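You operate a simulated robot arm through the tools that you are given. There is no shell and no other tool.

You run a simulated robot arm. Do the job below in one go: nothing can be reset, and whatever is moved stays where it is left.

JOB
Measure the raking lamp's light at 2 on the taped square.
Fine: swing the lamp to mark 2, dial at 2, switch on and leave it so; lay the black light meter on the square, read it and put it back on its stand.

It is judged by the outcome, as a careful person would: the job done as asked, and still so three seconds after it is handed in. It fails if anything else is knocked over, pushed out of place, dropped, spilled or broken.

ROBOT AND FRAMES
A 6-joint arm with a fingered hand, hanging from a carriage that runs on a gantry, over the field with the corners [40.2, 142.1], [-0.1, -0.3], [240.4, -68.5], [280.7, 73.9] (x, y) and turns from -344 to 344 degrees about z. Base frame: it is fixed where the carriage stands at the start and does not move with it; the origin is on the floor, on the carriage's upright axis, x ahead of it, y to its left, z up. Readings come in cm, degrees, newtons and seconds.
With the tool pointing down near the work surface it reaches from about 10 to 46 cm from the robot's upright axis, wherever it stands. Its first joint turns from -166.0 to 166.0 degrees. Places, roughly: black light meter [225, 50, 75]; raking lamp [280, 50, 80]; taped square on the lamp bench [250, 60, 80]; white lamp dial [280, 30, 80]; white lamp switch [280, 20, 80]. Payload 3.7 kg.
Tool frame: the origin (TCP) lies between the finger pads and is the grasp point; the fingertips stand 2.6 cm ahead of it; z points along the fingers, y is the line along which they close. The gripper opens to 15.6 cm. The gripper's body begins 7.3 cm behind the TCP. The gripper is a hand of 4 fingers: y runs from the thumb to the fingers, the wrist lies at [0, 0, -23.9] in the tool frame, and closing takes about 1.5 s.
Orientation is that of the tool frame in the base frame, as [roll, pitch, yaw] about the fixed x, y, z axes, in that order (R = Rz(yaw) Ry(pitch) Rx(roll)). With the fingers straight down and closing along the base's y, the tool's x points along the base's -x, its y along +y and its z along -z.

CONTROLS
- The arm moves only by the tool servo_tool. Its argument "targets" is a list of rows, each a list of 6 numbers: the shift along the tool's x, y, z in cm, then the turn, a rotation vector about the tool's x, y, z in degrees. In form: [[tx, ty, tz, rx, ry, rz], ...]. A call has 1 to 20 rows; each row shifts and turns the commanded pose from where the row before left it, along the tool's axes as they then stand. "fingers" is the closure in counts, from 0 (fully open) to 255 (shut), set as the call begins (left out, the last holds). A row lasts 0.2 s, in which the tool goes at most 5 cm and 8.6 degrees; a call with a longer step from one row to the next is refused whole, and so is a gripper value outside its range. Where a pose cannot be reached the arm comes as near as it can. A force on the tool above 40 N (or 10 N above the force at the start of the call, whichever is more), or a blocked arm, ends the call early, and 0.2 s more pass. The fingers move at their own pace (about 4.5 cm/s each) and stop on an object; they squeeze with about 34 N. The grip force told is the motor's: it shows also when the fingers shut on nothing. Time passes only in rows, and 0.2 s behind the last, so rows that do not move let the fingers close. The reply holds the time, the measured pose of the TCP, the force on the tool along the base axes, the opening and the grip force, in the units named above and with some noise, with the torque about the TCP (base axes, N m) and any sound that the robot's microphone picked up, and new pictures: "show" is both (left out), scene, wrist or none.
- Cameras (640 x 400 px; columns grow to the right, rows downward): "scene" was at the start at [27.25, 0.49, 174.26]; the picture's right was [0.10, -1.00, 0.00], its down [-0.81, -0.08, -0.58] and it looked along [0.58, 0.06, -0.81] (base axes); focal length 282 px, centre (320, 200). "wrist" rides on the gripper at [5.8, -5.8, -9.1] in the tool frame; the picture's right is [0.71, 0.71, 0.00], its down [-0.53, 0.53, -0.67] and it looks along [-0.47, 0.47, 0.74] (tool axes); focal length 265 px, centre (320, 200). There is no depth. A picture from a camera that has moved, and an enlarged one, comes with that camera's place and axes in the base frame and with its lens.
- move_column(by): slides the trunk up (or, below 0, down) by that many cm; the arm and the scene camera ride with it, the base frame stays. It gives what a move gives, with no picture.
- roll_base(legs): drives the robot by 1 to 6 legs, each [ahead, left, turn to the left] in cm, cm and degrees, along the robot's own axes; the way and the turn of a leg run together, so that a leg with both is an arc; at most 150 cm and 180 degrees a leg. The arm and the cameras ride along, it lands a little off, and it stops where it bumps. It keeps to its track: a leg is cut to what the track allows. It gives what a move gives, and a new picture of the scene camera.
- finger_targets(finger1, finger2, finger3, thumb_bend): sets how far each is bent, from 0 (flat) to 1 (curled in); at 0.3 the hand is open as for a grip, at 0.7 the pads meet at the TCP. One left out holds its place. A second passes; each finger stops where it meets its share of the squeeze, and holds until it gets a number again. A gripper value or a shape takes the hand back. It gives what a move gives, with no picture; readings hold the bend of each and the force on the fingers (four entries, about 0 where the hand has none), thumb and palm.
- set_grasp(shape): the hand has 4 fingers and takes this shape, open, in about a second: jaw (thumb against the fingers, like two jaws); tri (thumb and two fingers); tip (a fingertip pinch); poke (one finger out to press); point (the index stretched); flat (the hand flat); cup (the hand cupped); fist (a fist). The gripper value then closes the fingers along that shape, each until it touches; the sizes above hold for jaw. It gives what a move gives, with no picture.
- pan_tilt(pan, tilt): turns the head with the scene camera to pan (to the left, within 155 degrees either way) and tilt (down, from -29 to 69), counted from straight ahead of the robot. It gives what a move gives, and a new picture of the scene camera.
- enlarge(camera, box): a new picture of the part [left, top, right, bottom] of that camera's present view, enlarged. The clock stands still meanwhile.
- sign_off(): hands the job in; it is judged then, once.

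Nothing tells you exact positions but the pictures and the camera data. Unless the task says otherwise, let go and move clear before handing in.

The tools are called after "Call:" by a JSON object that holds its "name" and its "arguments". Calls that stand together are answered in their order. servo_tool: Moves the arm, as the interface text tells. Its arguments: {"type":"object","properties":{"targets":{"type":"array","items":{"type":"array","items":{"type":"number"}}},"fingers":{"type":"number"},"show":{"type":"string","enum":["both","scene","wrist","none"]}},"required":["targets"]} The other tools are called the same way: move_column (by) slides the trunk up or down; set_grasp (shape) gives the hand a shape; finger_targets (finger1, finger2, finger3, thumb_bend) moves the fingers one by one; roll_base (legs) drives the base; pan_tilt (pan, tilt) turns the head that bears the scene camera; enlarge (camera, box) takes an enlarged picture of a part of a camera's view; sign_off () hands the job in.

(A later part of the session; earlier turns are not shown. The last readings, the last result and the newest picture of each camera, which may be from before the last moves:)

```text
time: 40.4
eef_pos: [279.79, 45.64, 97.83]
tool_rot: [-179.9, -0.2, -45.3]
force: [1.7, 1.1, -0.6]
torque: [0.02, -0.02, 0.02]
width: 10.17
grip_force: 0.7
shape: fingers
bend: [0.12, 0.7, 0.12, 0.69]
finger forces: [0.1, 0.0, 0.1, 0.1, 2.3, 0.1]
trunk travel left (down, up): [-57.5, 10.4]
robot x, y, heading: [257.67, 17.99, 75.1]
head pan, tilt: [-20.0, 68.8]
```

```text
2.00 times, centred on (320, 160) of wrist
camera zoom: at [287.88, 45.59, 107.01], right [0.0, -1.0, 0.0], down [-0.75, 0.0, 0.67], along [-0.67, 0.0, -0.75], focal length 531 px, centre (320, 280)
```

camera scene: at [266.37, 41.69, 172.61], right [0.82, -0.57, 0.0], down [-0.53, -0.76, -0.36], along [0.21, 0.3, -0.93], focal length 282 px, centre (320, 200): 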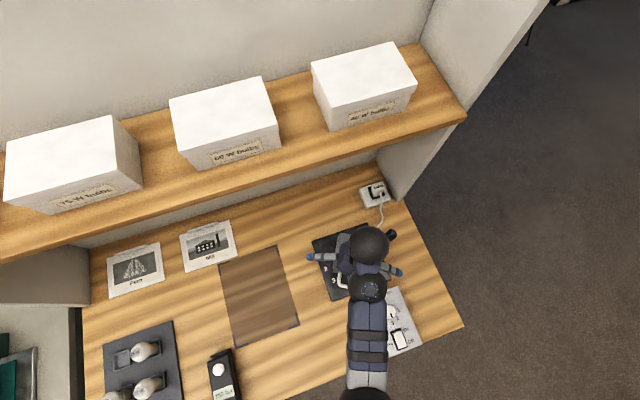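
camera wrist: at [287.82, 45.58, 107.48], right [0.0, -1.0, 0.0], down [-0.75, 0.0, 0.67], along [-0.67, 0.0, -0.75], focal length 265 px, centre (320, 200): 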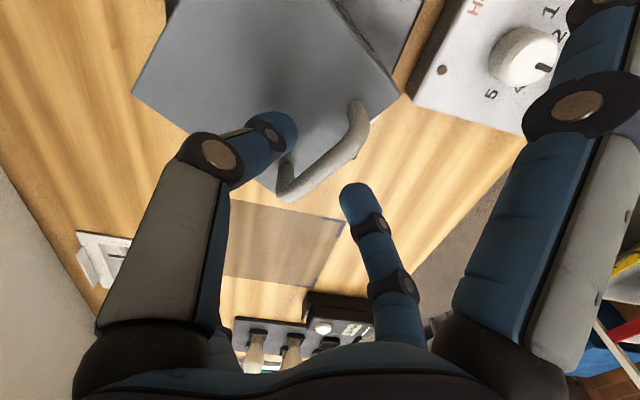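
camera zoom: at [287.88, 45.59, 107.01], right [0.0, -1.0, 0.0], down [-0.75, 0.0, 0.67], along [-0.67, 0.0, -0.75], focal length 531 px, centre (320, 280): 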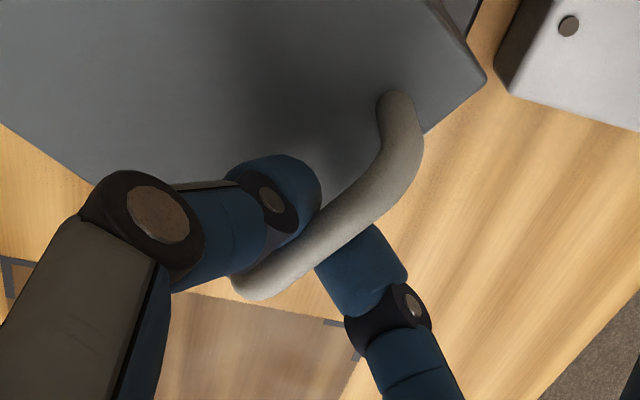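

The thumb rests on the bar with about 2 N; now I bring finger 2 in from the front side.

Call:
{"name": "finger_targets", "arguments": {"finger2": 0.72}}

Call:
{"name": "finger_targets", "arguments": {"finger2": 0.74}}

Call:
{"name": "enlarge", "arguments": {"camera": "wrist", "box": [200, 60, 440, 260]}}

```text
time: 41.4
eef_pos: [279.7, 45.59, 97.92]
tool_rot: [-179.8, -0.2, -45.3]
force: [1.5, 0.6, -2.1]
torque: [0.0, 0.0, -0.01]
width: 10.16
grip_force: 2.0
shape: fingers
bend: [0.12, 0.71, 0.12, 0.69]
finger forces: [0.0, 1.5, 0.0, 0.0, 2.7, 0.0]
trunk travel left (down, up): [-57.5, 10.4]
robot x, y, heading: [258.19, 18.08, 74.9]
head pan, tilt: [-20.0, 68.8]
```

```text
time: 42.4
eef_pos: [279.79, 45.7, 97.84]
tool_rot: [-179.9, -0.2, -45.2]
force: [1.6, 0.8, -2.5]
torque: [-0.01, -0.01, -0.01]
width: 10.16
grip_force: 2.9
shape: fingers
bend: [0.12, 0.72, 0.12, 0.69]
finger forces: [0.0, 3.0, 0.1, 0.0, 3.0, 0.0]
trunk travel left (down, up): [-57.5, 10.4]
robot x, y, heading: [257.93, 17.78, 75.0]
head pan, tilt: [-20.0, 68.8]
```

```text
2.00 times, centred on (320, 160) of wrist
camera zoom: at [287.87, 45.57, 107.01], right [0.0, -1.0, 0.0], down [-0.75, 0.0, 0.67], along [-0.67, 0.0, -0.75], focal length 531 px, centre (320, 280)
```

zoom: 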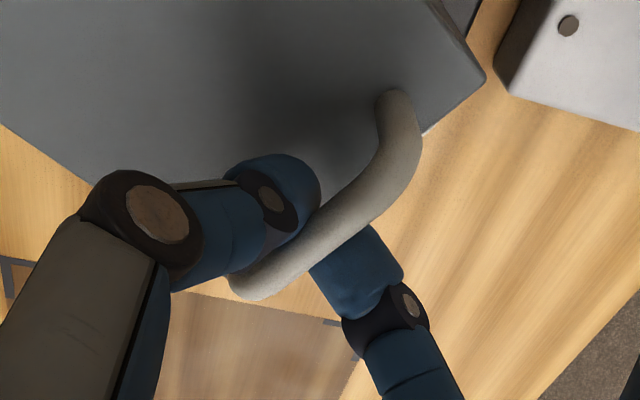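

Both pads touch the bar with a balanced 3 N. I firm up the grip evenly.

Call:
{"name": "finger_targets", "arguments": {"finger2": 0.77, "thumb_bend": 0.735}}

Call:
{"name": "finger_targets", "arguments": {"finger2": 0.82, "thumb_bend": 0.785}}

```text
time: 43.4
eef_pos: [279.82, 45.73, 97.84]
tool_rot: [-179.9, -0.3, -45.2]
force: [3.4, 3.1, -5.8]
torque: [-0.02, 0.0, 0.01]
width: 10.13
grip_force: 6.7
shape: fingers
bend: [0.12, 0.74, 0.12, 0.68]
finger forces: [0.1, 5.3, 0.0, 0.0, 7.1, 0.0]
trunk travel left (down, up): [-57.5, 10.4]
robot x, y, heading: [257.8, 18.11, 75.0]
head pan, tilt: [-20.0, 68.8]
```

```text
time: 44.4
eef_pos: [279.98, 45.66, 97.88]
tool_rot: [-179.8, -0.3, -45.2]
force: [5.9, 6.5, -10.4]
torque: [0.04, 0.0, 0.0]
width: 10.12
grip_force: 11.4
shape: fingers
bend: [0.12, 0.75, 0.12, 0.68]
finger forces: [0.0, 7.7, 0.0, 0.0, 14.9, 0.0]
trunk travel left (down, up): [-57.5, 10.4]
robot x, y, heading: [258.06, 18.08, 74.8]
head pan, tilt: [-20.0, 68.8]
```

The grip pulls a little up and forward, so I relax the tool position by a millimetre or so to balance it before turning.

Call:
{"name": "servo_tool", "arguments": {"targets": [[0, -0.1, 0.12, 0, 0, 0], [0, 0, 0, 0, 0, 0]], "show": "wrist"}}

```text
time: 45.0
eef_pos: [279.8, 45.68, 97.62]
tool_rot: [-179.8, -0.3, -45.2]
force: [4.3, 4.1, -7.1]
torque: [0.04, -0.06, 0.01]
width: 10.1
grip_force: 10.7
shape: fingers
bend: [0.12, 0.76, 0.12, 0.68]
finger forces: [0.0, 8.8, 0.0, 0.1, 12.3, 0.0]
trunk travel left (down, up): [-57.5, 10.4]
robot x, y, heading: [258.02, 17.91, 75.0]
head pan, tilt: [-20.0, 68.8]
camera wrist: at [287.98, 45.68, 106.89], right [0.0, -1.0, 0.0], down [-0.75, 0.0, 0.67], along [-0.67, 0.0, -0.75], focal length 265 px, centre (320, 200)
```

wrist: 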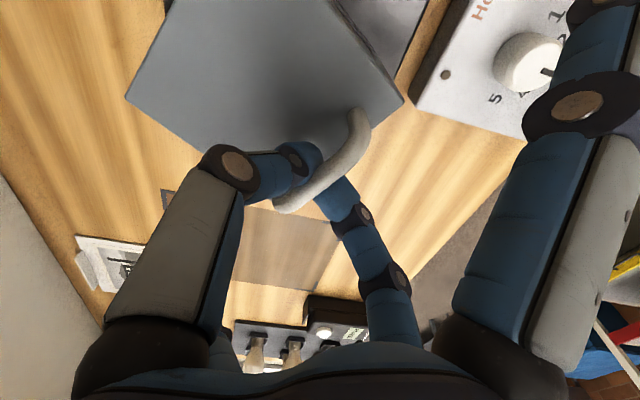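

Call:
{"name": "servo_tool", "arguments": {"targets": [[0, -0.07, 0.12, 0, 0, 0], [0.2036, -0.005, 0, 0, 0, -3], [0.2036, -0.005, 0, 0, 0, -3], [0.2036, -0.005, 0, 0, 0, -3], [0.2036, -0.005, 0, 0, 0, -3], [0, 0, 0, 0, 0, 0]]}}

```text
time: 46.5
eef_pos: [278.98, 47.68, 95.96]
tool_rot: [-179.3, -1.9, -34.0]
force: [13.9, -13.9, 18.3]
torque: [-0.15, -0.16, 0.04]
width: 10.01
grip_force: 20.5
shape: fingers
bend: [0.12, 0.78, 0.12, 0.76]
finger forces: [0.0, 0.0, 0.0, 0.0, 41.7, 0.0]
out of reach, approached as far as the arm can: row 2, 3, 4, 5
trunk travel left (down, up): [-57.5, 10.4]
robot x, y, heading: [257.98, 18.12, 75.0]
head pan, tilt: [-20.0, 68.8]
stopped in row 6: the force on the tool passed its limit at 41 N (the readings are from after the stop); the commanded pose is now the measured one
camera scene: at [266.6, 41.57, 172.61], right [0.82, -0.57, 0.0], down [-0.53, -0.76, -0.36], along [0.21, 0.3, -0.93], focal length 282 px, centre (320, 200)
camera wrist: at [286.6, 49.24, 105.39], right [0.19, -0.98, 0.01], down [-0.75, -0.14, 0.64], along [-0.63, -0.14, -0.76], focal length 265 px, centre (320, 200)
```

scene: 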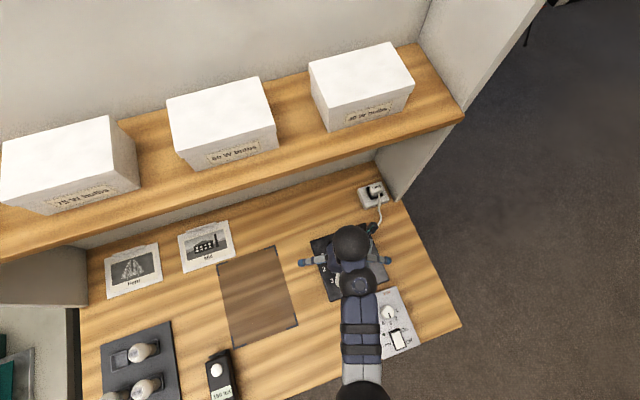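
wrist: 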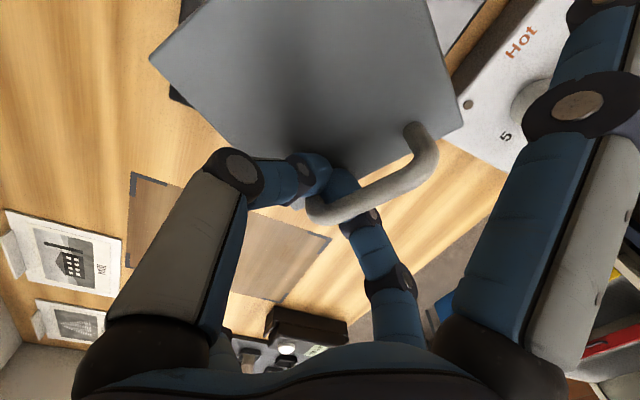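

The arm hit a joint limit in that turn and slipped off line, with the thumb pressing on the housing. I lift straight up first to unload it, then re-plan with a better hand angle.

Call:
{"name": "servo_tool", "arguments": {"targets": [[0, 0, -0.4, 0, 0, 0], [0, 0, -0.6, 0, 0, 0], [0, 0, -0.8, 0, 0, 0], [0, 0, 0, 0, 0, 0]]}}

```text
time: 47.7
eef_pos: [278.95, 47.57, 97.49]
tool_rot: [-179.5, -2.3, -34.2]
force: [24.1, -5.0, -17.7]
torque: [-0.12, -0.41, -0.18]
width: 10.11
grip_force: 15.8
shape: fingers
bend: [0.12, 0.76, 0.12, 0.68]
finger forces: [0.0, 10.4, 0.0, 0.0, 21.8, 0.1]
trunk travel left (down, up): [-57.5, 10.4]
robot x, y, heading: [257.84, 18.06, 74.9]
head pan, tilt: [-20.0, 68.8]
stopped in row 4: the force on the tool passed its limit at 40 N (the readings are from after the stop); the commanded pose is now the measured one
camera scene: at [266.69, 41.57, 172.61], right [0.82, -0.57, 0.0], down [-0.53, -0.76, -0.36], along [0.21, 0.3, -0.93], focal length 282 px, centre (320, 200)
camera wrist: at [286.53, 49.18, 106.93], right [0.19, -0.98, 0.02], down [-0.76, -0.13, 0.64], along [-0.63, -0.14, -0.77], focal length 265 px, centre (320, 200)
```

scene: 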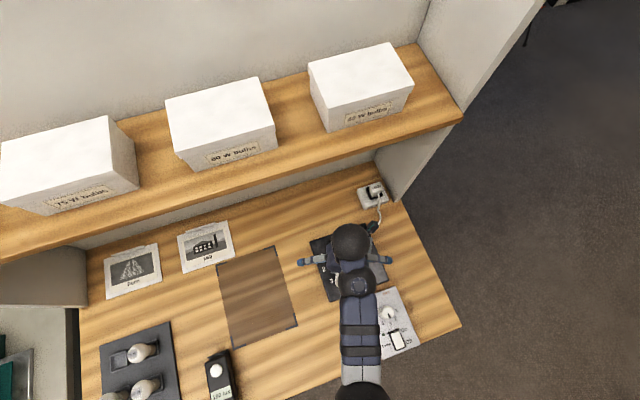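
wrist: 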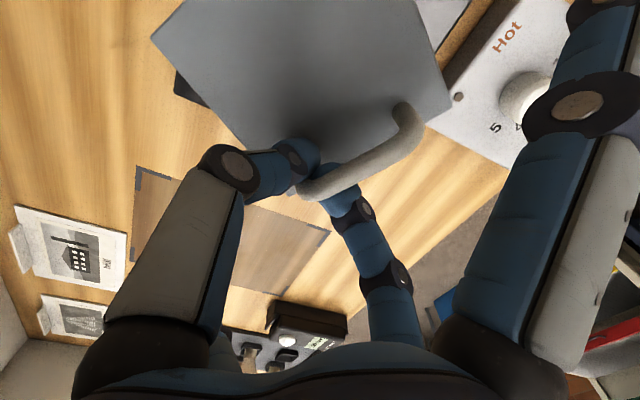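

Both fingers still hold the bar, so I open them before lifting any further.

Call:
{"name": "finger_targets", "arguments": {"finger2": 0.55, "thumb_bend": 0.64}}

Call:
{"name": "enlarge", "arguments": {"camera": "wrist", "box": [0, 0, 639, 399]}}

```text
time: 48.7
eef_pos: [278.45, 47.89, 97.42]
tool_rot: [-179.5, -2.1, -33.8]
force: [-0.2, 1.3, -0.5]
torque: [0.01, 0.0, -0.03]
width: 10.25
grip_force: 0.0
shape: fingers
bend: [0.12, 0.55, 0.12, 0.64]
finger forces: [0.0, 0.1, 0.0, 0.0, 0.0, 0.1]
trunk travel left (down, up): [-57.5, 10.4]
robot x, y, heading: [258.31, 18.01, 74.9]
head pan, tilt: [-20.0, 68.8]
```

```text
1.00 times, centred on (320, 200) of wrist (not enlarged: the box is as wide or as high as the picture)
camera zoom: at [285.97, 49.49, 106.94], right [0.19, -0.98, 0.02], down [-0.75, -0.14, 0.64], along [-0.63, -0.14, -0.76], focal length 266 px, centre (320, 200)
```

zoom: 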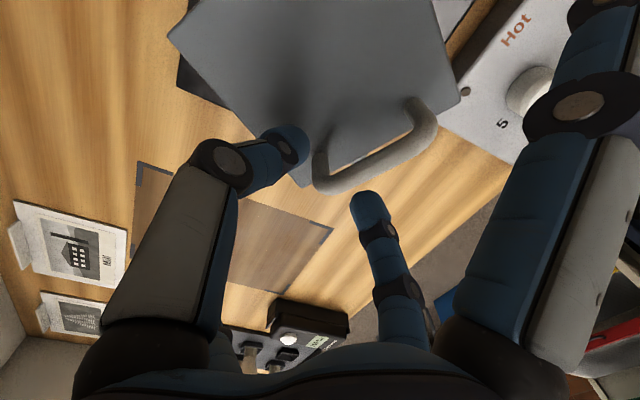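

Free again with no load. I raise clear and look at how the lamp stands.

Call:
{"name": "servo_tool", "arguments": {"targets": [[0, 0, -1, 0, 0, 0], [0, 0, -1, 0, 0, 0], [0, 0, -1, 0, 0, 0], [0, 0, 0, 0, 0, 0]]}}

```text
time: 49.7
eef_pos: [278.22, 48.04, 100.43]
tool_rot: [-179.4, -2.7, -34.1]
force: [-0.5, -0.5, 0.5]
torque: [0.0, 0.02, 0.0]
width: 10.29
grip_force: 0.1
shape: fingers
bend: [0.12, 0.55, 0.12, 0.64]
finger forces: [0.0, 0.0, 0.1, 0.0, 0.0, 0.0]
trunk travel left (down, up): [-57.5, 10.4]
robot x, y, heading: [257.91, 17.83, 75.1]
head pan, tilt: [-20.0, 68.8]
camera scene: at [266.45, 41.66, 172.62], right [0.82, -0.57, 0.0], down [-0.54, -0.76, -0.36], along [0.21, 0.3, -0.93], focal length 282 px, centre (320, 200)
camera wrist: at [285.79, 49.64, 109.96], right [0.19, -0.98, 0.03], down [-0.76, -0.13, 0.64], along [-0.62, -0.14, -0.77], focal length 265 px, centre (320, 200)
```

scene: 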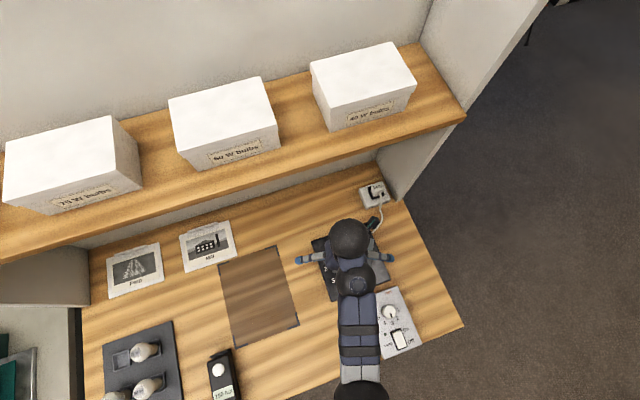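
wrist: 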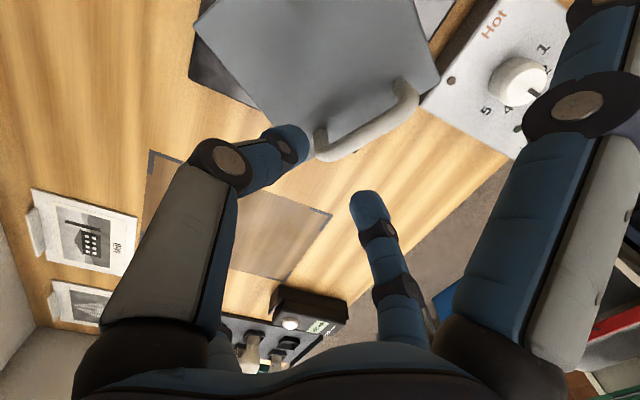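

The lamp has not moved (bar still at the same place) – the fingers just slipped when the wrist hit its limit. The hand is four-fold symmetric, so I can pinch with fingers 1 and 3 instead at a comfortable wrist angle (yaw −135 → −105). I raise the trunk a little and turn the hand.

Call:
{"name": "move_column", "arguments": {"by": 5}}

Call:
{"name": "servo_tool", "arguments": {"targets": [[0, 0, 0, 0, 0, 8.4], [0, 0, 0, 0, 0, 8.4], [0, 0, 0, 0, 0, 8.4], [0, 0, 0, 0, 0, 8.4], [0, 0, 0, 0, 0, 8.4], [0, 0, 0, 0, 0, 8.4], [0, 0, 0, 0, 0, 8.4], [0, 0, 0, 0, 0, 8.4], [0, 0, 0, 0, 0, 8.4], [0, 0, 0, 0, 0, 8.4], [0, 0, 0, 0, 0, 8.4], [0, 0, 0, 0, 0, 8.4], [0, 0, 0, 0, 0, 0]], "show": "wrist"}}

Call:
{"name": "finger_targets", "arguments": {"finger1": 0.63, "finger2": 0.12, "finger3": 0.63, "thumb_bend": 0.12}}

```text
time: 50.6
eef_pos: [278.35, 47.8, 105.51]
tool_rot: [-179.5, -2.7, -34.2]
force: [-0.2, -0.8, 1.0]
torque: [0.01, 0.01, 0.04]
width: 10.27
grip_force: 0.0
shape: fingers
bend: [0.12, 0.55, 0.12, 0.64]
finger forces: [0.0, 0.0, 0.1, 0.0, 0.2, 0.0]
trunk travel left (down, up): [-62.5, 5.4]
robot x, y, heading: [258.23, 17.71, 74.8]
head pan, tilt: [-20.0, 68.8]
```

```text
time: 53.4
eef_pos: [278.3, 48.03, 105.35]
tool_rot: [-177.5, 1.0, -134.9]
force: [-0.5, -0.5, 0.8]
torque: [-0.01, -0.04, 0.01]
width: 10.28
grip_force: 0.0
shape: fingers
bend: [0.12, 0.55, 0.12, 0.64]
finger forces: [0.1, 0.0, 0.0, 0.0, 0.0, 0.1]
trunk travel left (down, up): [-62.5, 5.4]
robot x, y, heading: [258.2, 18.16, 75.0]
head pan, tilt: [-20.0, 68.8]
camera wrist: at [277.79, 39.88, 114.74], right [-1.0, 0.0, -0.04], down [-0.03, 0.76, 0.65], along [0.03, 0.65, -0.76], focal length 265 px, centre (320, 200)
```

wrist: 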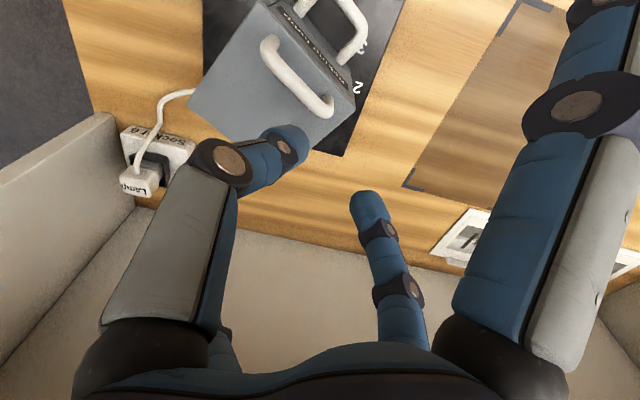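

```text
time: 54.4
eef_pos: [278.3, 47.98, 105.36]
tool_rot: [-177.5, 1.0, -134.7]
force: [0.2, 0.1, 0.5]
torque: [0.0, 0.03, -0.01]
width: 9.52
grip_force: 0.1
shape: fingers
bend: [0.63, 0.12, 0.63, 0.12]
finger forces: [0.0, 0.1, 0.0, 0.0, 0.1, 0.1]
trunk travel left (down, up): [-62.5, 5.4]
robot x, y, heading: [258.14, 17.79, 75.1]
head pan, tilt: [-20.0, 68.8]
```

Call:
{"name": "servo_tool", "arguments": {"targets": [[0.3, -1.36, 0, -2.5, 1, 0], [0.3, -1.36, 0.5, 0, 0, 0], [0, 0, 1.0, 0, 0, 0], [0, 0, 0, 0, 0, 0]], "show": "wrist"}}

Call:
{"name": "enlarge", "arguments": {"camera": "wrist", "box": [200, 40, 440, 240]}}

```text
time: 55.4
eef_pos: [279.83, 45.5, 103.96]
tool_rot: [180.0, 0.1, -134.7]
force: [0.2, 1.1, -0.6]
torque: [0.01, 0.0, -0.01]
width: 9.54
grip_force: 0.1
shape: fingers
bend: [0.63, 0.12, 0.63, 0.12]
finger forces: [0.1, 0.0, 0.0, 0.0, 0.0, 0.1]
trunk travel left (down, up): [-62.5, 5.4]
robot x, y, heading: [258.08, 17.8, 75.2]
head pan, tilt: [-20.0, 68.8]
camera wrist: at [279.71, 37.32, 113.21], right [-1.0, 0.0, 0.0], down [0.0, 0.74, 0.67], along [0.0, 0.67, -0.74], focal length 265 px, centre (320, 200)
```

wrist: 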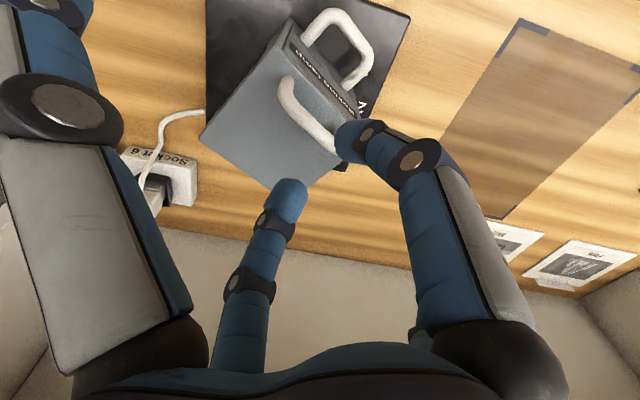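

```text
2.00 times, centred on (320, 140) of wrist
camera zoom: at [279.71, 37.32, 113.21], right [-1.0, 0.0, 0.0], down [0.0, 0.74, 0.67], along [0.0, 0.67, -0.74], focal length 531 px, centre (320, 320)
```

zoom: 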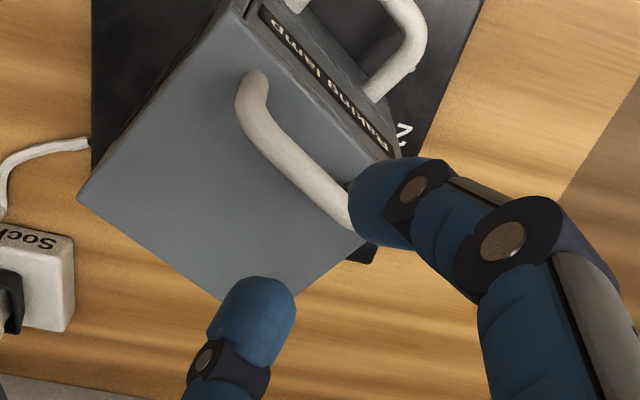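

Call:
{"name": "finger_targets", "arguments": {"finger1": 0.61, "finger3": 0.61}}

Call:
{"name": "servo_tool", "arguments": {"targets": [[-0.33, 0, 1.0, 0, 0, 0], [0, 0, 1.2, 0, 0, 0], [0, 0, 1.2, 0, 0, 0], [0, 0, 1.2, 0, 0, 0], [0, 0, 0, 0, 0, 0]], "show": "wrist"}}

Call:
{"name": "enlarge", "arguments": {"camera": "wrist", "box": [200, 60, 440, 260]}}

```text
time: 56.4
eef_pos: [279.75, 45.55, 104.01]
tool_rot: [180.0, -0.1, -134.8]
force: [0.5, 0.0, -0.2]
torque: [0.01, 0.02, 0.01]
width: 9.61
grip_force: 0.0
shape: fingers
bend: [0.61, 0.12, 0.61, 0.12]
finger forces: [0.0, 0.0, 0.1, 0.1, 0.0, 0.0]
trunk travel left (down, up): [-62.5, 5.4]
robot x, y, heading: [258.07, 18.18, 75.0]
head pan, tilt: [-20.0, 68.8]
```

```text
time: 57.6
eef_pos: [280.15, 45.92, 99.53]
tool_rot: [180.0, 0.1, -134.7]
force: [-1.0, 0.3, 0.5]
torque: [0.01, 0.01, -0.03]
width: 9.58
grip_force: 0.1
shape: fingers
bend: [0.61, 0.12, 0.61, 0.12]
finger forces: [0.0, 0.1, 0.1, 0.0, 0.0, 0.1]
trunk travel left (down, up): [-62.5, 5.4]
robot x, y, heading: [257.82, 17.86, 75.0]
head pan, tilt: [-20.0, 68.8]
camera wrist: at [279.98, 37.63, 108.63], right [-1.0, 0.0, 0.0], down [0.0, 0.74, 0.67], along [0.0, 0.67, -0.74], focal length 265 px, centre (320, 200)
```

wrist: 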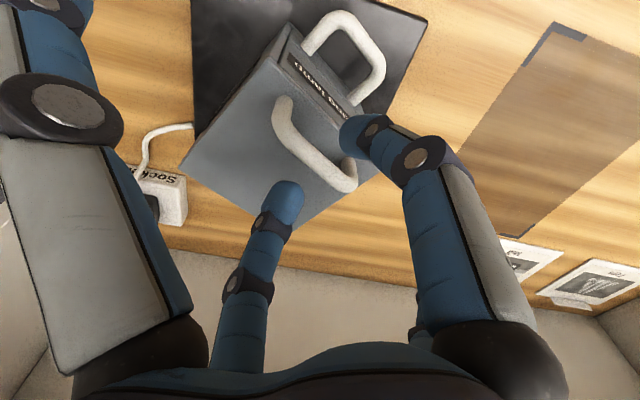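

```text
2.00 times, centred on (320, 160) of wrist
camera zoom: at [279.98, 37.63, 108.63], right [-1.0, 0.0, 0.0], down [0.0, 0.74, 0.67], along [0.0, 0.67, -0.74], focal length 531 px, centre (320, 280)
```

zoom: 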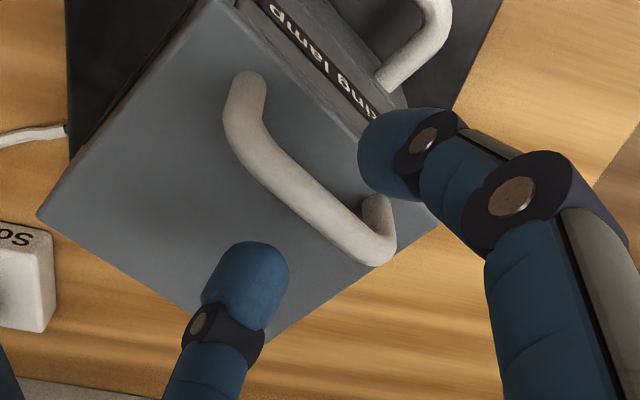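

The bar sits centred between fingers 1 and 3. I lower to grip height and close in small steps again.

Call:
{"name": "servo_tool", "arguments": {"targets": [[0, 0, 0.6, 0, 0, 0], [0, 0, 0.6, 0, 0, 0], [0, 0, 0.45, 0, 0, 0], [0, 0, 0, 0, 0, 0]], "show": "none"}}

Call:
{"name": "finger_targets", "arguments": {"finger1": 0.67, "finger3": 0.67}}

Call:
{"name": "finger_targets", "arguments": {"finger1": 0.69, "finger3": 0.69}}

Call:
{"name": "enlarge", "arguments": {"camera": "wrist", "box": [200, 60, 440, 260]}}

```text
time: 58.6
eef_pos: [280.14, 45.67, 97.74]
tool_rot: [180.0, 0.1, -134.8]
force: [-0.9, 0.6, 0.4]
torque: [-0.02, -0.01, -0.02]
width: 9.61
grip_force: 0.0
shape: fingers
bend: [0.61, 0.12, 0.61, 0.12]
finger forces: [0.0, 0.1, 0.0, 0.1, 0.0, 0.1]
trunk travel left (down, up): [-62.5, 5.4]
robot x, y, heading: [257.92, 17.79, 75.0]
head pan, tilt: [-20.0, 68.8]
```

```text
time: 59.6
eef_pos: [280.03, 45.86, 97.76]
tool_rot: [-180.0, 0.1, -134.8]
force: [0.9, -0.4, 0.8]
torque: [0.0, 0.02, -0.01]
width: 9.36
grip_force: 0.0
shape: fingers
bend: [0.67, 0.12, 0.67, 0.12]
finger forces: [0.0, 0.1, 0.1, 0.0, 0.0, 0.0]
trunk travel left (down, up): [-62.5, 5.4]
robot x, y, heading: [257.99, 18.05, 75.1]
head pan, tilt: [-20.0, 68.8]
```

```text
time: 60.6
eef_pos: [280.05, 45.91, 97.71]
tool_rot: [-180.0, -0.1, -134.7]
force: [-0.8, -0.5, 0.8]
torque: [-0.01, 0.0, -0.02]
width: 9.3
grip_force: 0.1
shape: fingers
bend: [0.69, 0.12, 0.69, 0.12]
finger forces: [0.0, 0.1, 0.1, 0.0, 0.1, 0.0]
trunk travel left (down, up): [-62.5, 5.4]
robot x, y, heading: [258.13, 17.7, 75.3]
head pan, tilt: [-20.0, 68.8]
```

```text
2.00 times, centred on (320, 160) of wrist
camera zoom: at [279.95, 37.6, 106.91], right [-1.0, 0.0, 0.0], down [0.0, 0.74, 0.67], along [0.0, 0.67, -0.74], focal length 531 px, centre (320, 280)
```

zoom: 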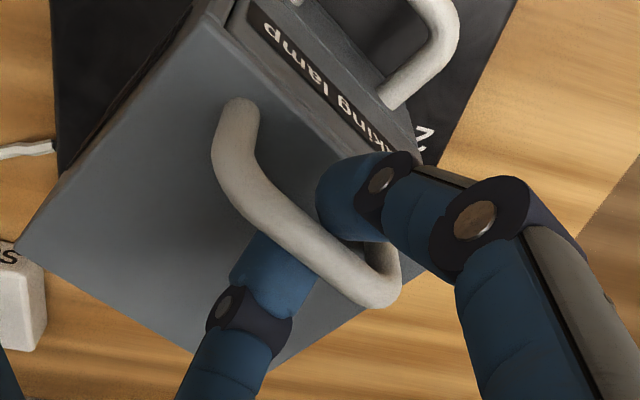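

Call:
{"name": "finger_targets", "arguments": {"finger1": 0.705, "finger3": 0.705}}

Call:
{"name": "finger_targets", "arguments": {"finger1": 0.72, "finger3": 0.72}}

```text
time: 61.6
eef_pos: [279.99, 45.91, 97.82]
tool_rot: [180.0, 0.0, -134.8]
force: [-0.6, -0.1, -0.5]
torque: [-0.01, 0.02, 0.03]
width: 9.32
grip_force: 0.4
shape: fingers
bend: [0.69, 0.12, 0.69, 0.12]
finger forces: [0.5, 0.0, 0.4, 0.0, 0.1, 0.1]
trunk travel left (down, up): [-62.5, 5.4]
robot x, y, heading: [258.5, 18.04, 75.1]
head pan, tilt: [-20.0, 68.8]
```

```text
time: 62.6
eef_pos: [280.02, 45.93, 97.83]
tool_rot: [-180.0, 0.0, -134.8]
force: [1.3, 0.5, -2.3]
torque: [0.0, -0.01, 0.03]
width: 9.28
grip_force: 2.1
shape: fingers
bend: [0.71, 0.12, 0.71, 0.12]
finger forces: [1.9, 0.1, 2.3, 0.0, 0.1, 0.0]
trunk travel left (down, up): [-62.5, 5.4]
robot x, y, heading: [258.43, 17.87, 75.3]
head pan, tilt: [-20.0, 68.8]
```

Contact is even on both sides. I firm up the squeeze.

Call:
{"name": "finger_targets", "arguments": {"finger1": 0.77, "finger3": 0.77}}

Call:
{"name": "servo_tool", "arguments": {"targets": [[0, 0, 0.12, 0, 0, 0], [0, 0, 0, 0, 0, 0]], "show": "none"}}

Call:
{"name": "finger_targets", "arguments": {"finger1": 0.83, "finger3": 0.83}}

```text
time: 63.6
eef_pos: [280.08, 45.87, 97.72]
tool_rot: [-180.0, 0.1, -134.7]
force: [4.4, 2.8, -6.7]
torque: [0.0, -0.01, 0.0]
width: 9.21
grip_force: 5.8
shape: fingers
bend: [0.74, 0.12, 0.74, 0.12]
finger forces: [4.9, 0.0, 7.2, 0.1, 0.0, 0.0]
trunk travel left (down, up): [-62.5, 5.4]
robot x, y, heading: [258.14, 18.32, 75.1]
head pan, tilt: [-20.0, 68.8]
```

```text
time: 64.2
eef_pos: [280.05, 45.94, 97.68]
tool_rot: [-180.0, 0.1, -134.8]
force: [2.8, 3.5, -5.7]
torque: [0.06, -0.01, -0.01]
width: 9.21
grip_force: 5.9
shape: fingers
bend: [0.75, 0.12, 0.74, 0.12]
finger forces: [4.7, 0.1, 5.9, 0.0, 0.1, 0.0]
trunk travel left (down, up): [-62.5, 5.4]
robot x, y, heading: [258.07, 17.98, 75.0]
head pan, tilt: [-20.0, 68.8]
```

```text
time: 65.2
eef_pos: [280.09, 45.82, 97.6]
tool_rot: [180.0, 0.1, -134.8]
force: [4.4, 4.2, -9.0]
torque: [-0.02, -0.01, 0.02]
width: 9.19
grip_force: 9.7
shape: fingers
bend: [0.77, 0.12, 0.75, 0.12]
finger forces: [8.5, 0.0, 10.9, 0.0, 0.0, 0.1]
trunk travel left (down, up): [-62.5, 5.4]
robot x, y, heading: [257.85, 18.01, 75.0]
head pan, tilt: [-20.0, 68.8]
```

Grip about 10 N and balanced. I swing the lamp counter-clockwise about its axis, first 9°.

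Call:
{"name": "servo_tool", "arguments": {"targets": [[-0.005, -0.188, 0, 0, 0, -3], [-0.005, -0.188, 0, 0, 0, -3], [-0.005, -0.188, 0, 0, 0, -3], [0, 0, 0, 0, 0, 0]]}}

Call:
{"name": "enlarge", "arguments": {"camera": "scene", "box": [290, 210, 430, 300]}}

```text
time: 66.2
eef_pos: [280.48, 45.67, 97.58]
tool_rot: [-179.9, 0.1, -125.7]
force: [2.0, 7.1, -8.9]
torque: [-0.02, -0.02, 0.04]
width: 9.41
grip_force: 9.9
shape: fingers
bend: [0.77, 0.12, 0.75, 0.12]
finger forces: [8.5, 0.0, 11.2, 0.1, 0.0, 0.1]
trunk travel left (down, up): [-62.5, 5.4]
robot x, y, heading: [258.09, 17.99, 75.1]
head pan, tilt: [-20.0, 68.8]
camera scene: at [266.44, 41.7, 177.63], right [0.82, -0.57, 0.0], down [-0.54, -0.76, -0.36], along [0.21, 0.3, -0.93], focal length 282 px, centre (320, 200)
camera wrist: at [281.7, 37.43, 106.83], right [-0.99, -0.16, 0.0], down [-0.12, 0.73, 0.67], along [-0.11, 0.66, -0.74], focal length 265 px, centre (320, 200)
```

scene: 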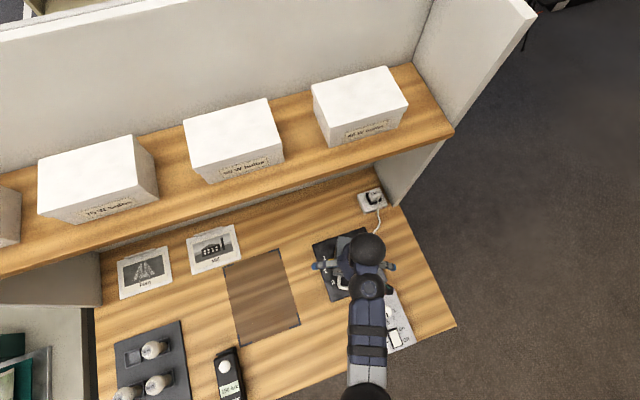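
wrist: 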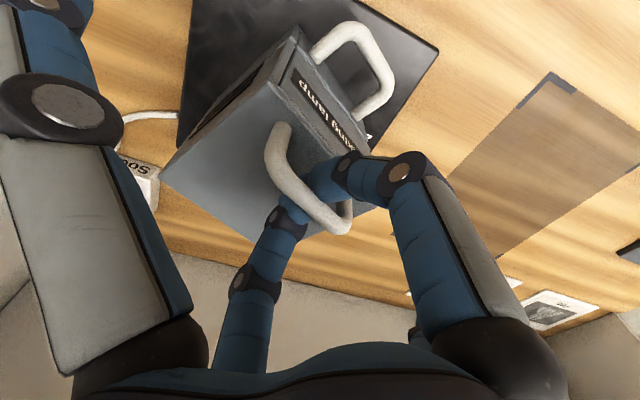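

```text
4.44 times, centred on (360, 255) of scene
camera zoom: at [266.44, 41.7, 177.63], right [0.82, -0.57, 0.0], down [-0.54, -0.76, -0.36], along [0.21, 0.3, -0.93], focal length 1252 px, centre (142, -44)
```

zoom: 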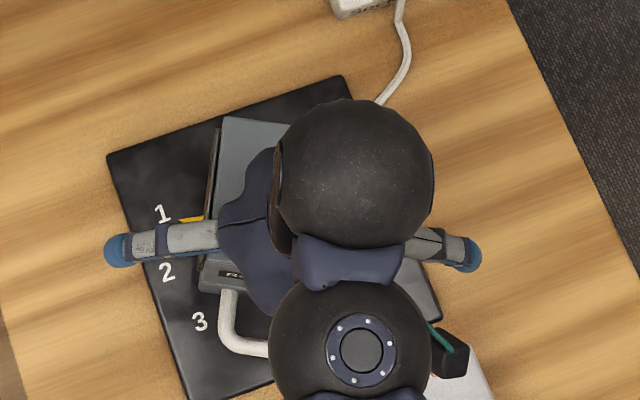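

The yellow pointer is moving off mark 1 with low force. I continue the swing.

Call:
{"name": "servo_tool", "arguments": {"targets": [[-0.005, -0.188, 0, 0, 0, -3], [-0.005, -0.188, 0, 0, 0, -3], [-0.005, -0.188, 0, 0, 0, -3], [-0.005, -0.188, 0, 0, 0, -3], [-0.005, -0.188, 0, 0, 0, -3], [0, 0, 0, 0, 0, 0]]}}

Call:
{"name": "enlarge", "arguments": {"camera": "scene", "box": [290, 210, 430, 300]}}

```text
time: 67.6
eef_pos: [281.29, 45.17, 97.65]
tool_rot: [-180.0, 0.2, -110.8]
force: [1.1, 6.3, -8.6]
torque: [-0.01, 0.01, -0.01]
width: 9.31
grip_force: 10.1
shape: fingers
bend: [0.77, 0.12, 0.75, 0.12]
finger forces: [8.6, 0.0, 11.8, 0.1, 0.0, 0.0]
trunk travel left (down, up): [-62.5, 5.4]
robot x, y, heading: [258.24, 18.2, 74.9]
head pan, tilt: [-20.0, 68.8]
camera scene: at [266.44, 41.69, 177.63], right [0.82, -0.57, 0.0], down [-0.54, -0.76, -0.36], along [0.21, 0.3, -0.93], focal length 282 px, centre (320, 200)
camera wrist: at [284.53, 37.58, 106.84], right [-0.91, -0.41, 0.0], down [-0.31, 0.68, 0.67], along [-0.27, 0.61, -0.74], focal length 265 px, centre (320, 200)
```

scene: 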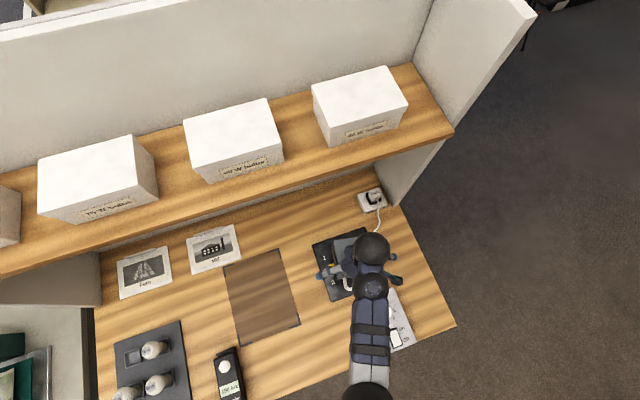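
wrist: 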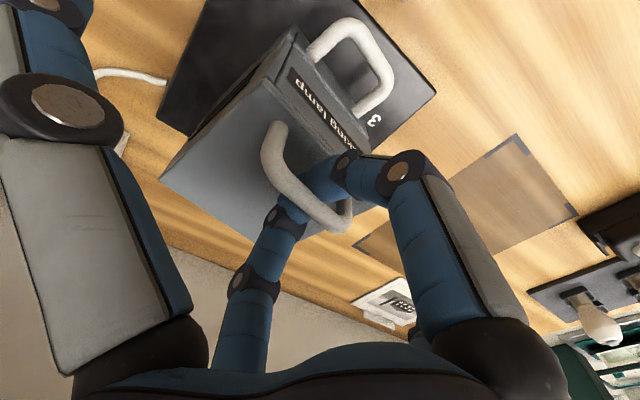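

```text
4.44 times, centred on (360, 255) of scene
camera zoom: at [266.44, 41.69, 177.63], right [0.82, -0.57, 0.0], down [-0.54, -0.76, -0.36], along [0.21, 0.3, -0.93], focal length 1252 px, centre (142, -44)
```

zoom: 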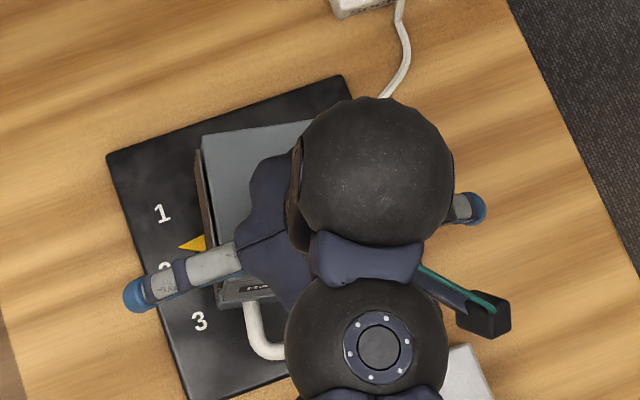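

Call:
{"name": "servo_tool", "arguments": {"targets": [[-0.005, -0.188, 0, 0, 0, -3], [-0.005, -0.188, 0, 0, 0, -3], [0, 0, 0, 0, 0, 0]]}}

Call:
{"name": "enlarge", "arguments": {"camera": "scene", "box": [300, 215, 400, 300]}}

Call:
{"name": "enlarge", "arguments": {"camera": "wrist", "box": [100, 0, 500, 250]}}

```text
time: 68.4
eef_pos: [281.58, 44.94, 97.61]
tool_rot: [180.0, 0.0, -104.8]
force: [1.5, 3.2, -6.2]
torque: [-0.01, 0.0, 0.0]
width: 9.2
grip_force: 9.9
shape: fingers
bend: [0.77, 0.12, 0.75, 0.12]
finger forces: [8.9, 0.1, 10.4, 0.0, 0.0, 0.0]
trunk travel left (down, up): [-62.5, 5.4]
robot x, y, heading: [258.1, 18.01, 74.8]
head pan, tilt: [-20.0, 68.8]
camera scene: at [266.45, 41.67, 177.62], right [0.82, -0.57, 0.0], down [-0.54, -0.76, -0.36], along [0.21, 0.3, -0.93], focal length 282 px, centre (320, 200)
camera wrist: at [285.73, 37.85, 106.83], right [-0.86, -0.5, 0.0], down [-0.37, 0.64, 0.67], along [-0.34, 0.58, -0.74], focal length 265 px, centre (320, 200)
```

scene: 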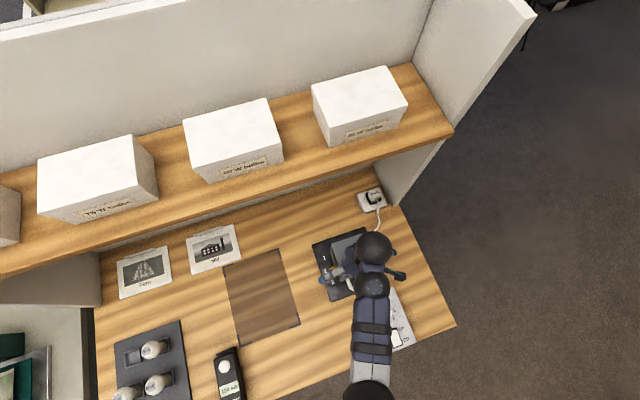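
wrist: 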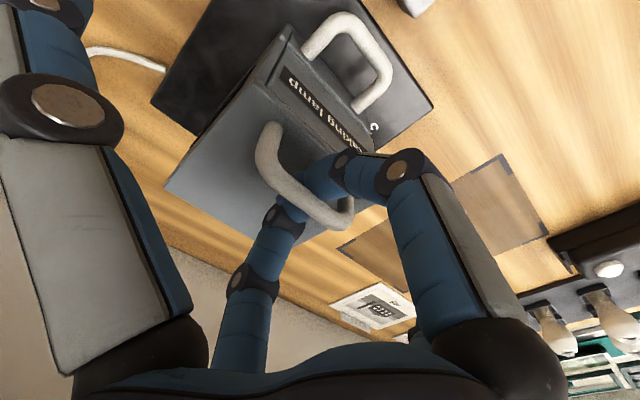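

```text
4.71 times, centred on (350, 258) of scene
camera zoom: at [266.45, 41.67, 177.62], right [0.82, -0.57, 0.0], down [-0.54, -0.76, -0.36], along [0.21, 0.3, -0.93], focal length 1326 px, centre (179, -71)
```

zoom: 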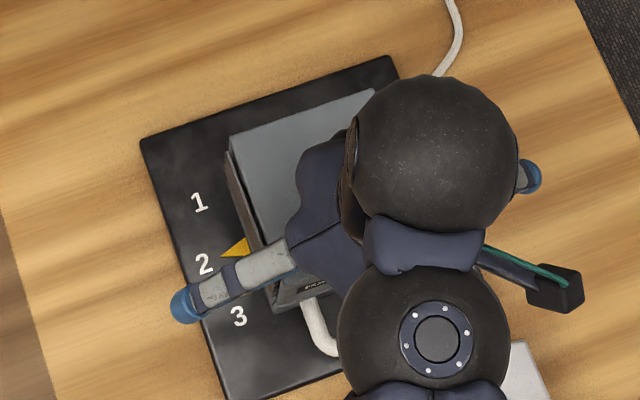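

```text
1.60 times, centred on (300, 125) of wrist
camera zoom: at [285.73, 37.85, 106.83], right [-0.86, -0.5, 0.0], down [-0.37, 0.64, 0.67], along [-0.34, 0.58, -0.74], focal length 425 px, centre (352, 320)
```

zoom: 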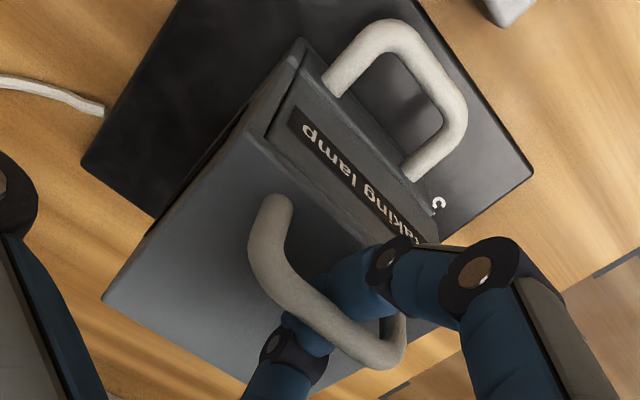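

The pointer is at 2, perhaps 2° short when I compare the housing edge with the plate edge. I add 2° and then release by opening the fingers slowly.

Call:
{"name": "servo_tool", "arguments": {"targets": [[-0.002, -0.125, 0, 0, 0, -2], [0, 0, 0, 0, 0, 0]], "show": "none"}}

Call:
{"name": "finger_targets", "arguments": {"finger1": 0.72, "finger3": 0.72}}

Call:
{"name": "finger_targets", "arguments": {"finger1": 0.61, "finger3": 0.62}}

Call:
{"name": "servo_tool", "arguments": {"targets": [[0, 0, -1, 0, 0, 0], [0, 0, -2, 0, 0, 0], [0, 0, -2, 0, 0, 0], [0, 0, -1.5, 0, 0, 0], [0, 0, 0, 0, 0, 0]], "show": "wrist"}}

```text
time: 69.0
eef_pos: [281.74, 45.08, 97.67]
tool_rot: [-180.0, 0.0, -102.8]
force: [1.0, 4.5, -6.4]
torque: [0.01, 0.01, 0.03]
width: 9.21
grip_force: 9.9
shape: fingers
bend: [0.77, 0.12, 0.75, 0.12]
finger forces: [8.7, 0.1, 10.9, 0.0, 0.0, 0.0]
trunk travel left (down, up): [-62.5, 5.4]
robot x, y, heading: [258.04, 17.95, 75.0]
head pan, tilt: [-20.0, 68.8]
```

```text
time: 70.0
eef_pos: [281.82, 44.91, 97.71]
tool_rot: [-180.0, -0.1, -102.8]
force: [-1.0, 0.2, -2.0]
torque: [0.0, 0.01, 0.04]
width: 9.26
grip_force: 1.3
shape: fingers
bend: [0.72, 0.12, 0.71, 0.12]
finger forces: [0.1, 0.0, 1.9, 0.0, 0.0, 0.0]
trunk travel left (down, up): [-62.5, 5.4]
robot x, y, heading: [258.12, 18.18, 74.8]
head pan, tilt: [-20.0, 68.8]
```

```text
time: 71.0
eef_pos: [281.83, 44.85, 97.68]
tool_rot: [-179.9, 0.0, -102.9]
force: [-0.5, 0.5, 0.0]
torque: [-0.01, -0.01, -0.01]
width: 9.64
grip_force: 0.1
shape: fingers
bend: [0.61, 0.12, 0.62, 0.12]
finger forces: [0.0, 0.0, 0.0, 0.0, 0.0, 0.0]
trunk travel left (down, up): [-62.5, 5.4]
robot x, y, heading: [257.71, 18.03, 75.0]
head pan, tilt: [-20.0, 68.8]
```

```text
time: 72.2
eef_pos: [281.72, 44.86, 104.12]
tool_rot: [-180.0, 0.0, -102.9]
force: [0.3, -1.0, -1.0]
torque: [0.0, -0.03, -0.05]
width: 9.58
grip_force: 0.1
shape: fingers
bend: [0.61, 0.12, 0.62, 0.12]
finger forces: [0.1, 0.1, 0.0, 0.0, 0.1, 0.0]
trunk travel left (down, up): [-62.5, 5.4]
robot x, y, heading: [257.76, 17.85, 75.0]
head pan, tilt: [-20.0, 68.8]
camera wrist: at [285.98, 37.91, 113.31], right [-0.85, -0.53, 0.0], down [-0.4, 0.63, 0.67], along [-0.36, 0.57, -0.74], focal length 265 px, centre (320, 200)
```

wrist: 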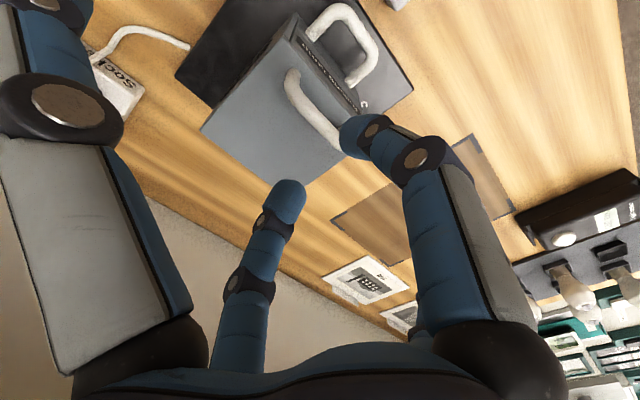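

Released cleanly. I move the hand aside to check the lamp's pointer.

Call:
{"name": "servo_tool", "arguments": {"targets": [[0.5, 4.5, 0, 0, 0, 0], [0.5, 4.5, 0, 0, 0, 0], [0.5, 4.5, 0, 0, 0, 0], [0.5, 4.5, 0, 0, 0, 0], [0, 0, 0, 0, 0, 0]], "show": "scene"}}

Call:
{"name": "enlarge", "arguments": {"camera": "scene", "box": [300, 215, 400, 300]}}

Call:
{"name": "enlarge", "arguments": {"camera": "scene", "box": [340, 270, 450, 370]}}

```text
time: 73.4
eef_pos: [263.59, 46.96, 104.3]
tool_rot: [180.0, -0.1, -102.9]
force: [-0.3, -0.5, -0.1]
torque: [0.03, 0.02, 0.01]
width: 9.59
grip_force: 0.1
shape: fingers
bend: [0.61, 0.12, 0.62, 0.12]
finger forces: [0.1, 0.0, 0.0, 0.1, 0.0, 0.0]
trunk travel left (down, up): [-62.5, 5.4]
robot x, y, heading: [258.14, 18.12, 75.0]
head pan, tilt: [-20.0, 68.8]
camera scene: at [266.45, 41.66, 177.62], right [0.82, -0.57, 0.0], down [-0.54, -0.76, -0.36], along [0.21, 0.3, -0.93], focal length 282 px, centre (320, 200)
```

scene: 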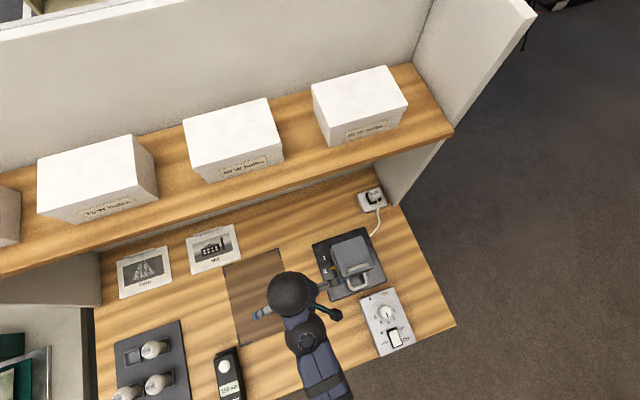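

```text
4.71 times, centred on (350, 258) of scene
camera zoom: at [266.45, 41.66, 177.62], right [0.82, -0.57, 0.0], down [-0.54, -0.76, -0.36], along [0.21, 0.3, -0.93], focal length 1326 px, centre (179, -71)
```

zoom: 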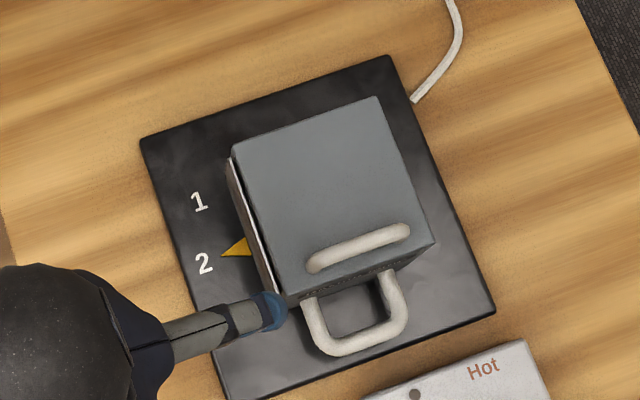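

```text
4.00 times, centred on (395, 320) of scene
camera zoom: at [266.45, 41.66, 177.62], right [0.82, -0.57, 0.0], down [-0.54, -0.76, -0.36], along [0.21, 0.3, -0.93], focal length 1127 px, centre (20, -280)
```

zoom: 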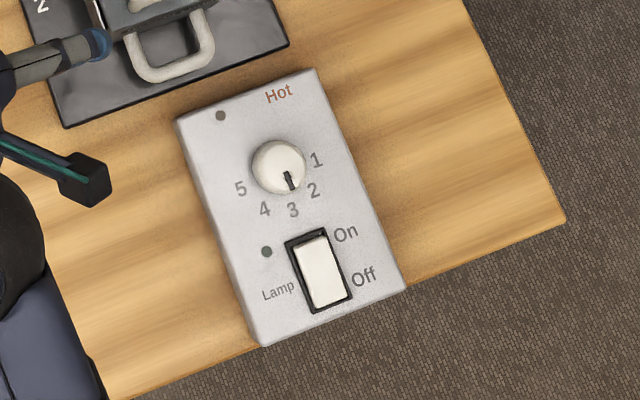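

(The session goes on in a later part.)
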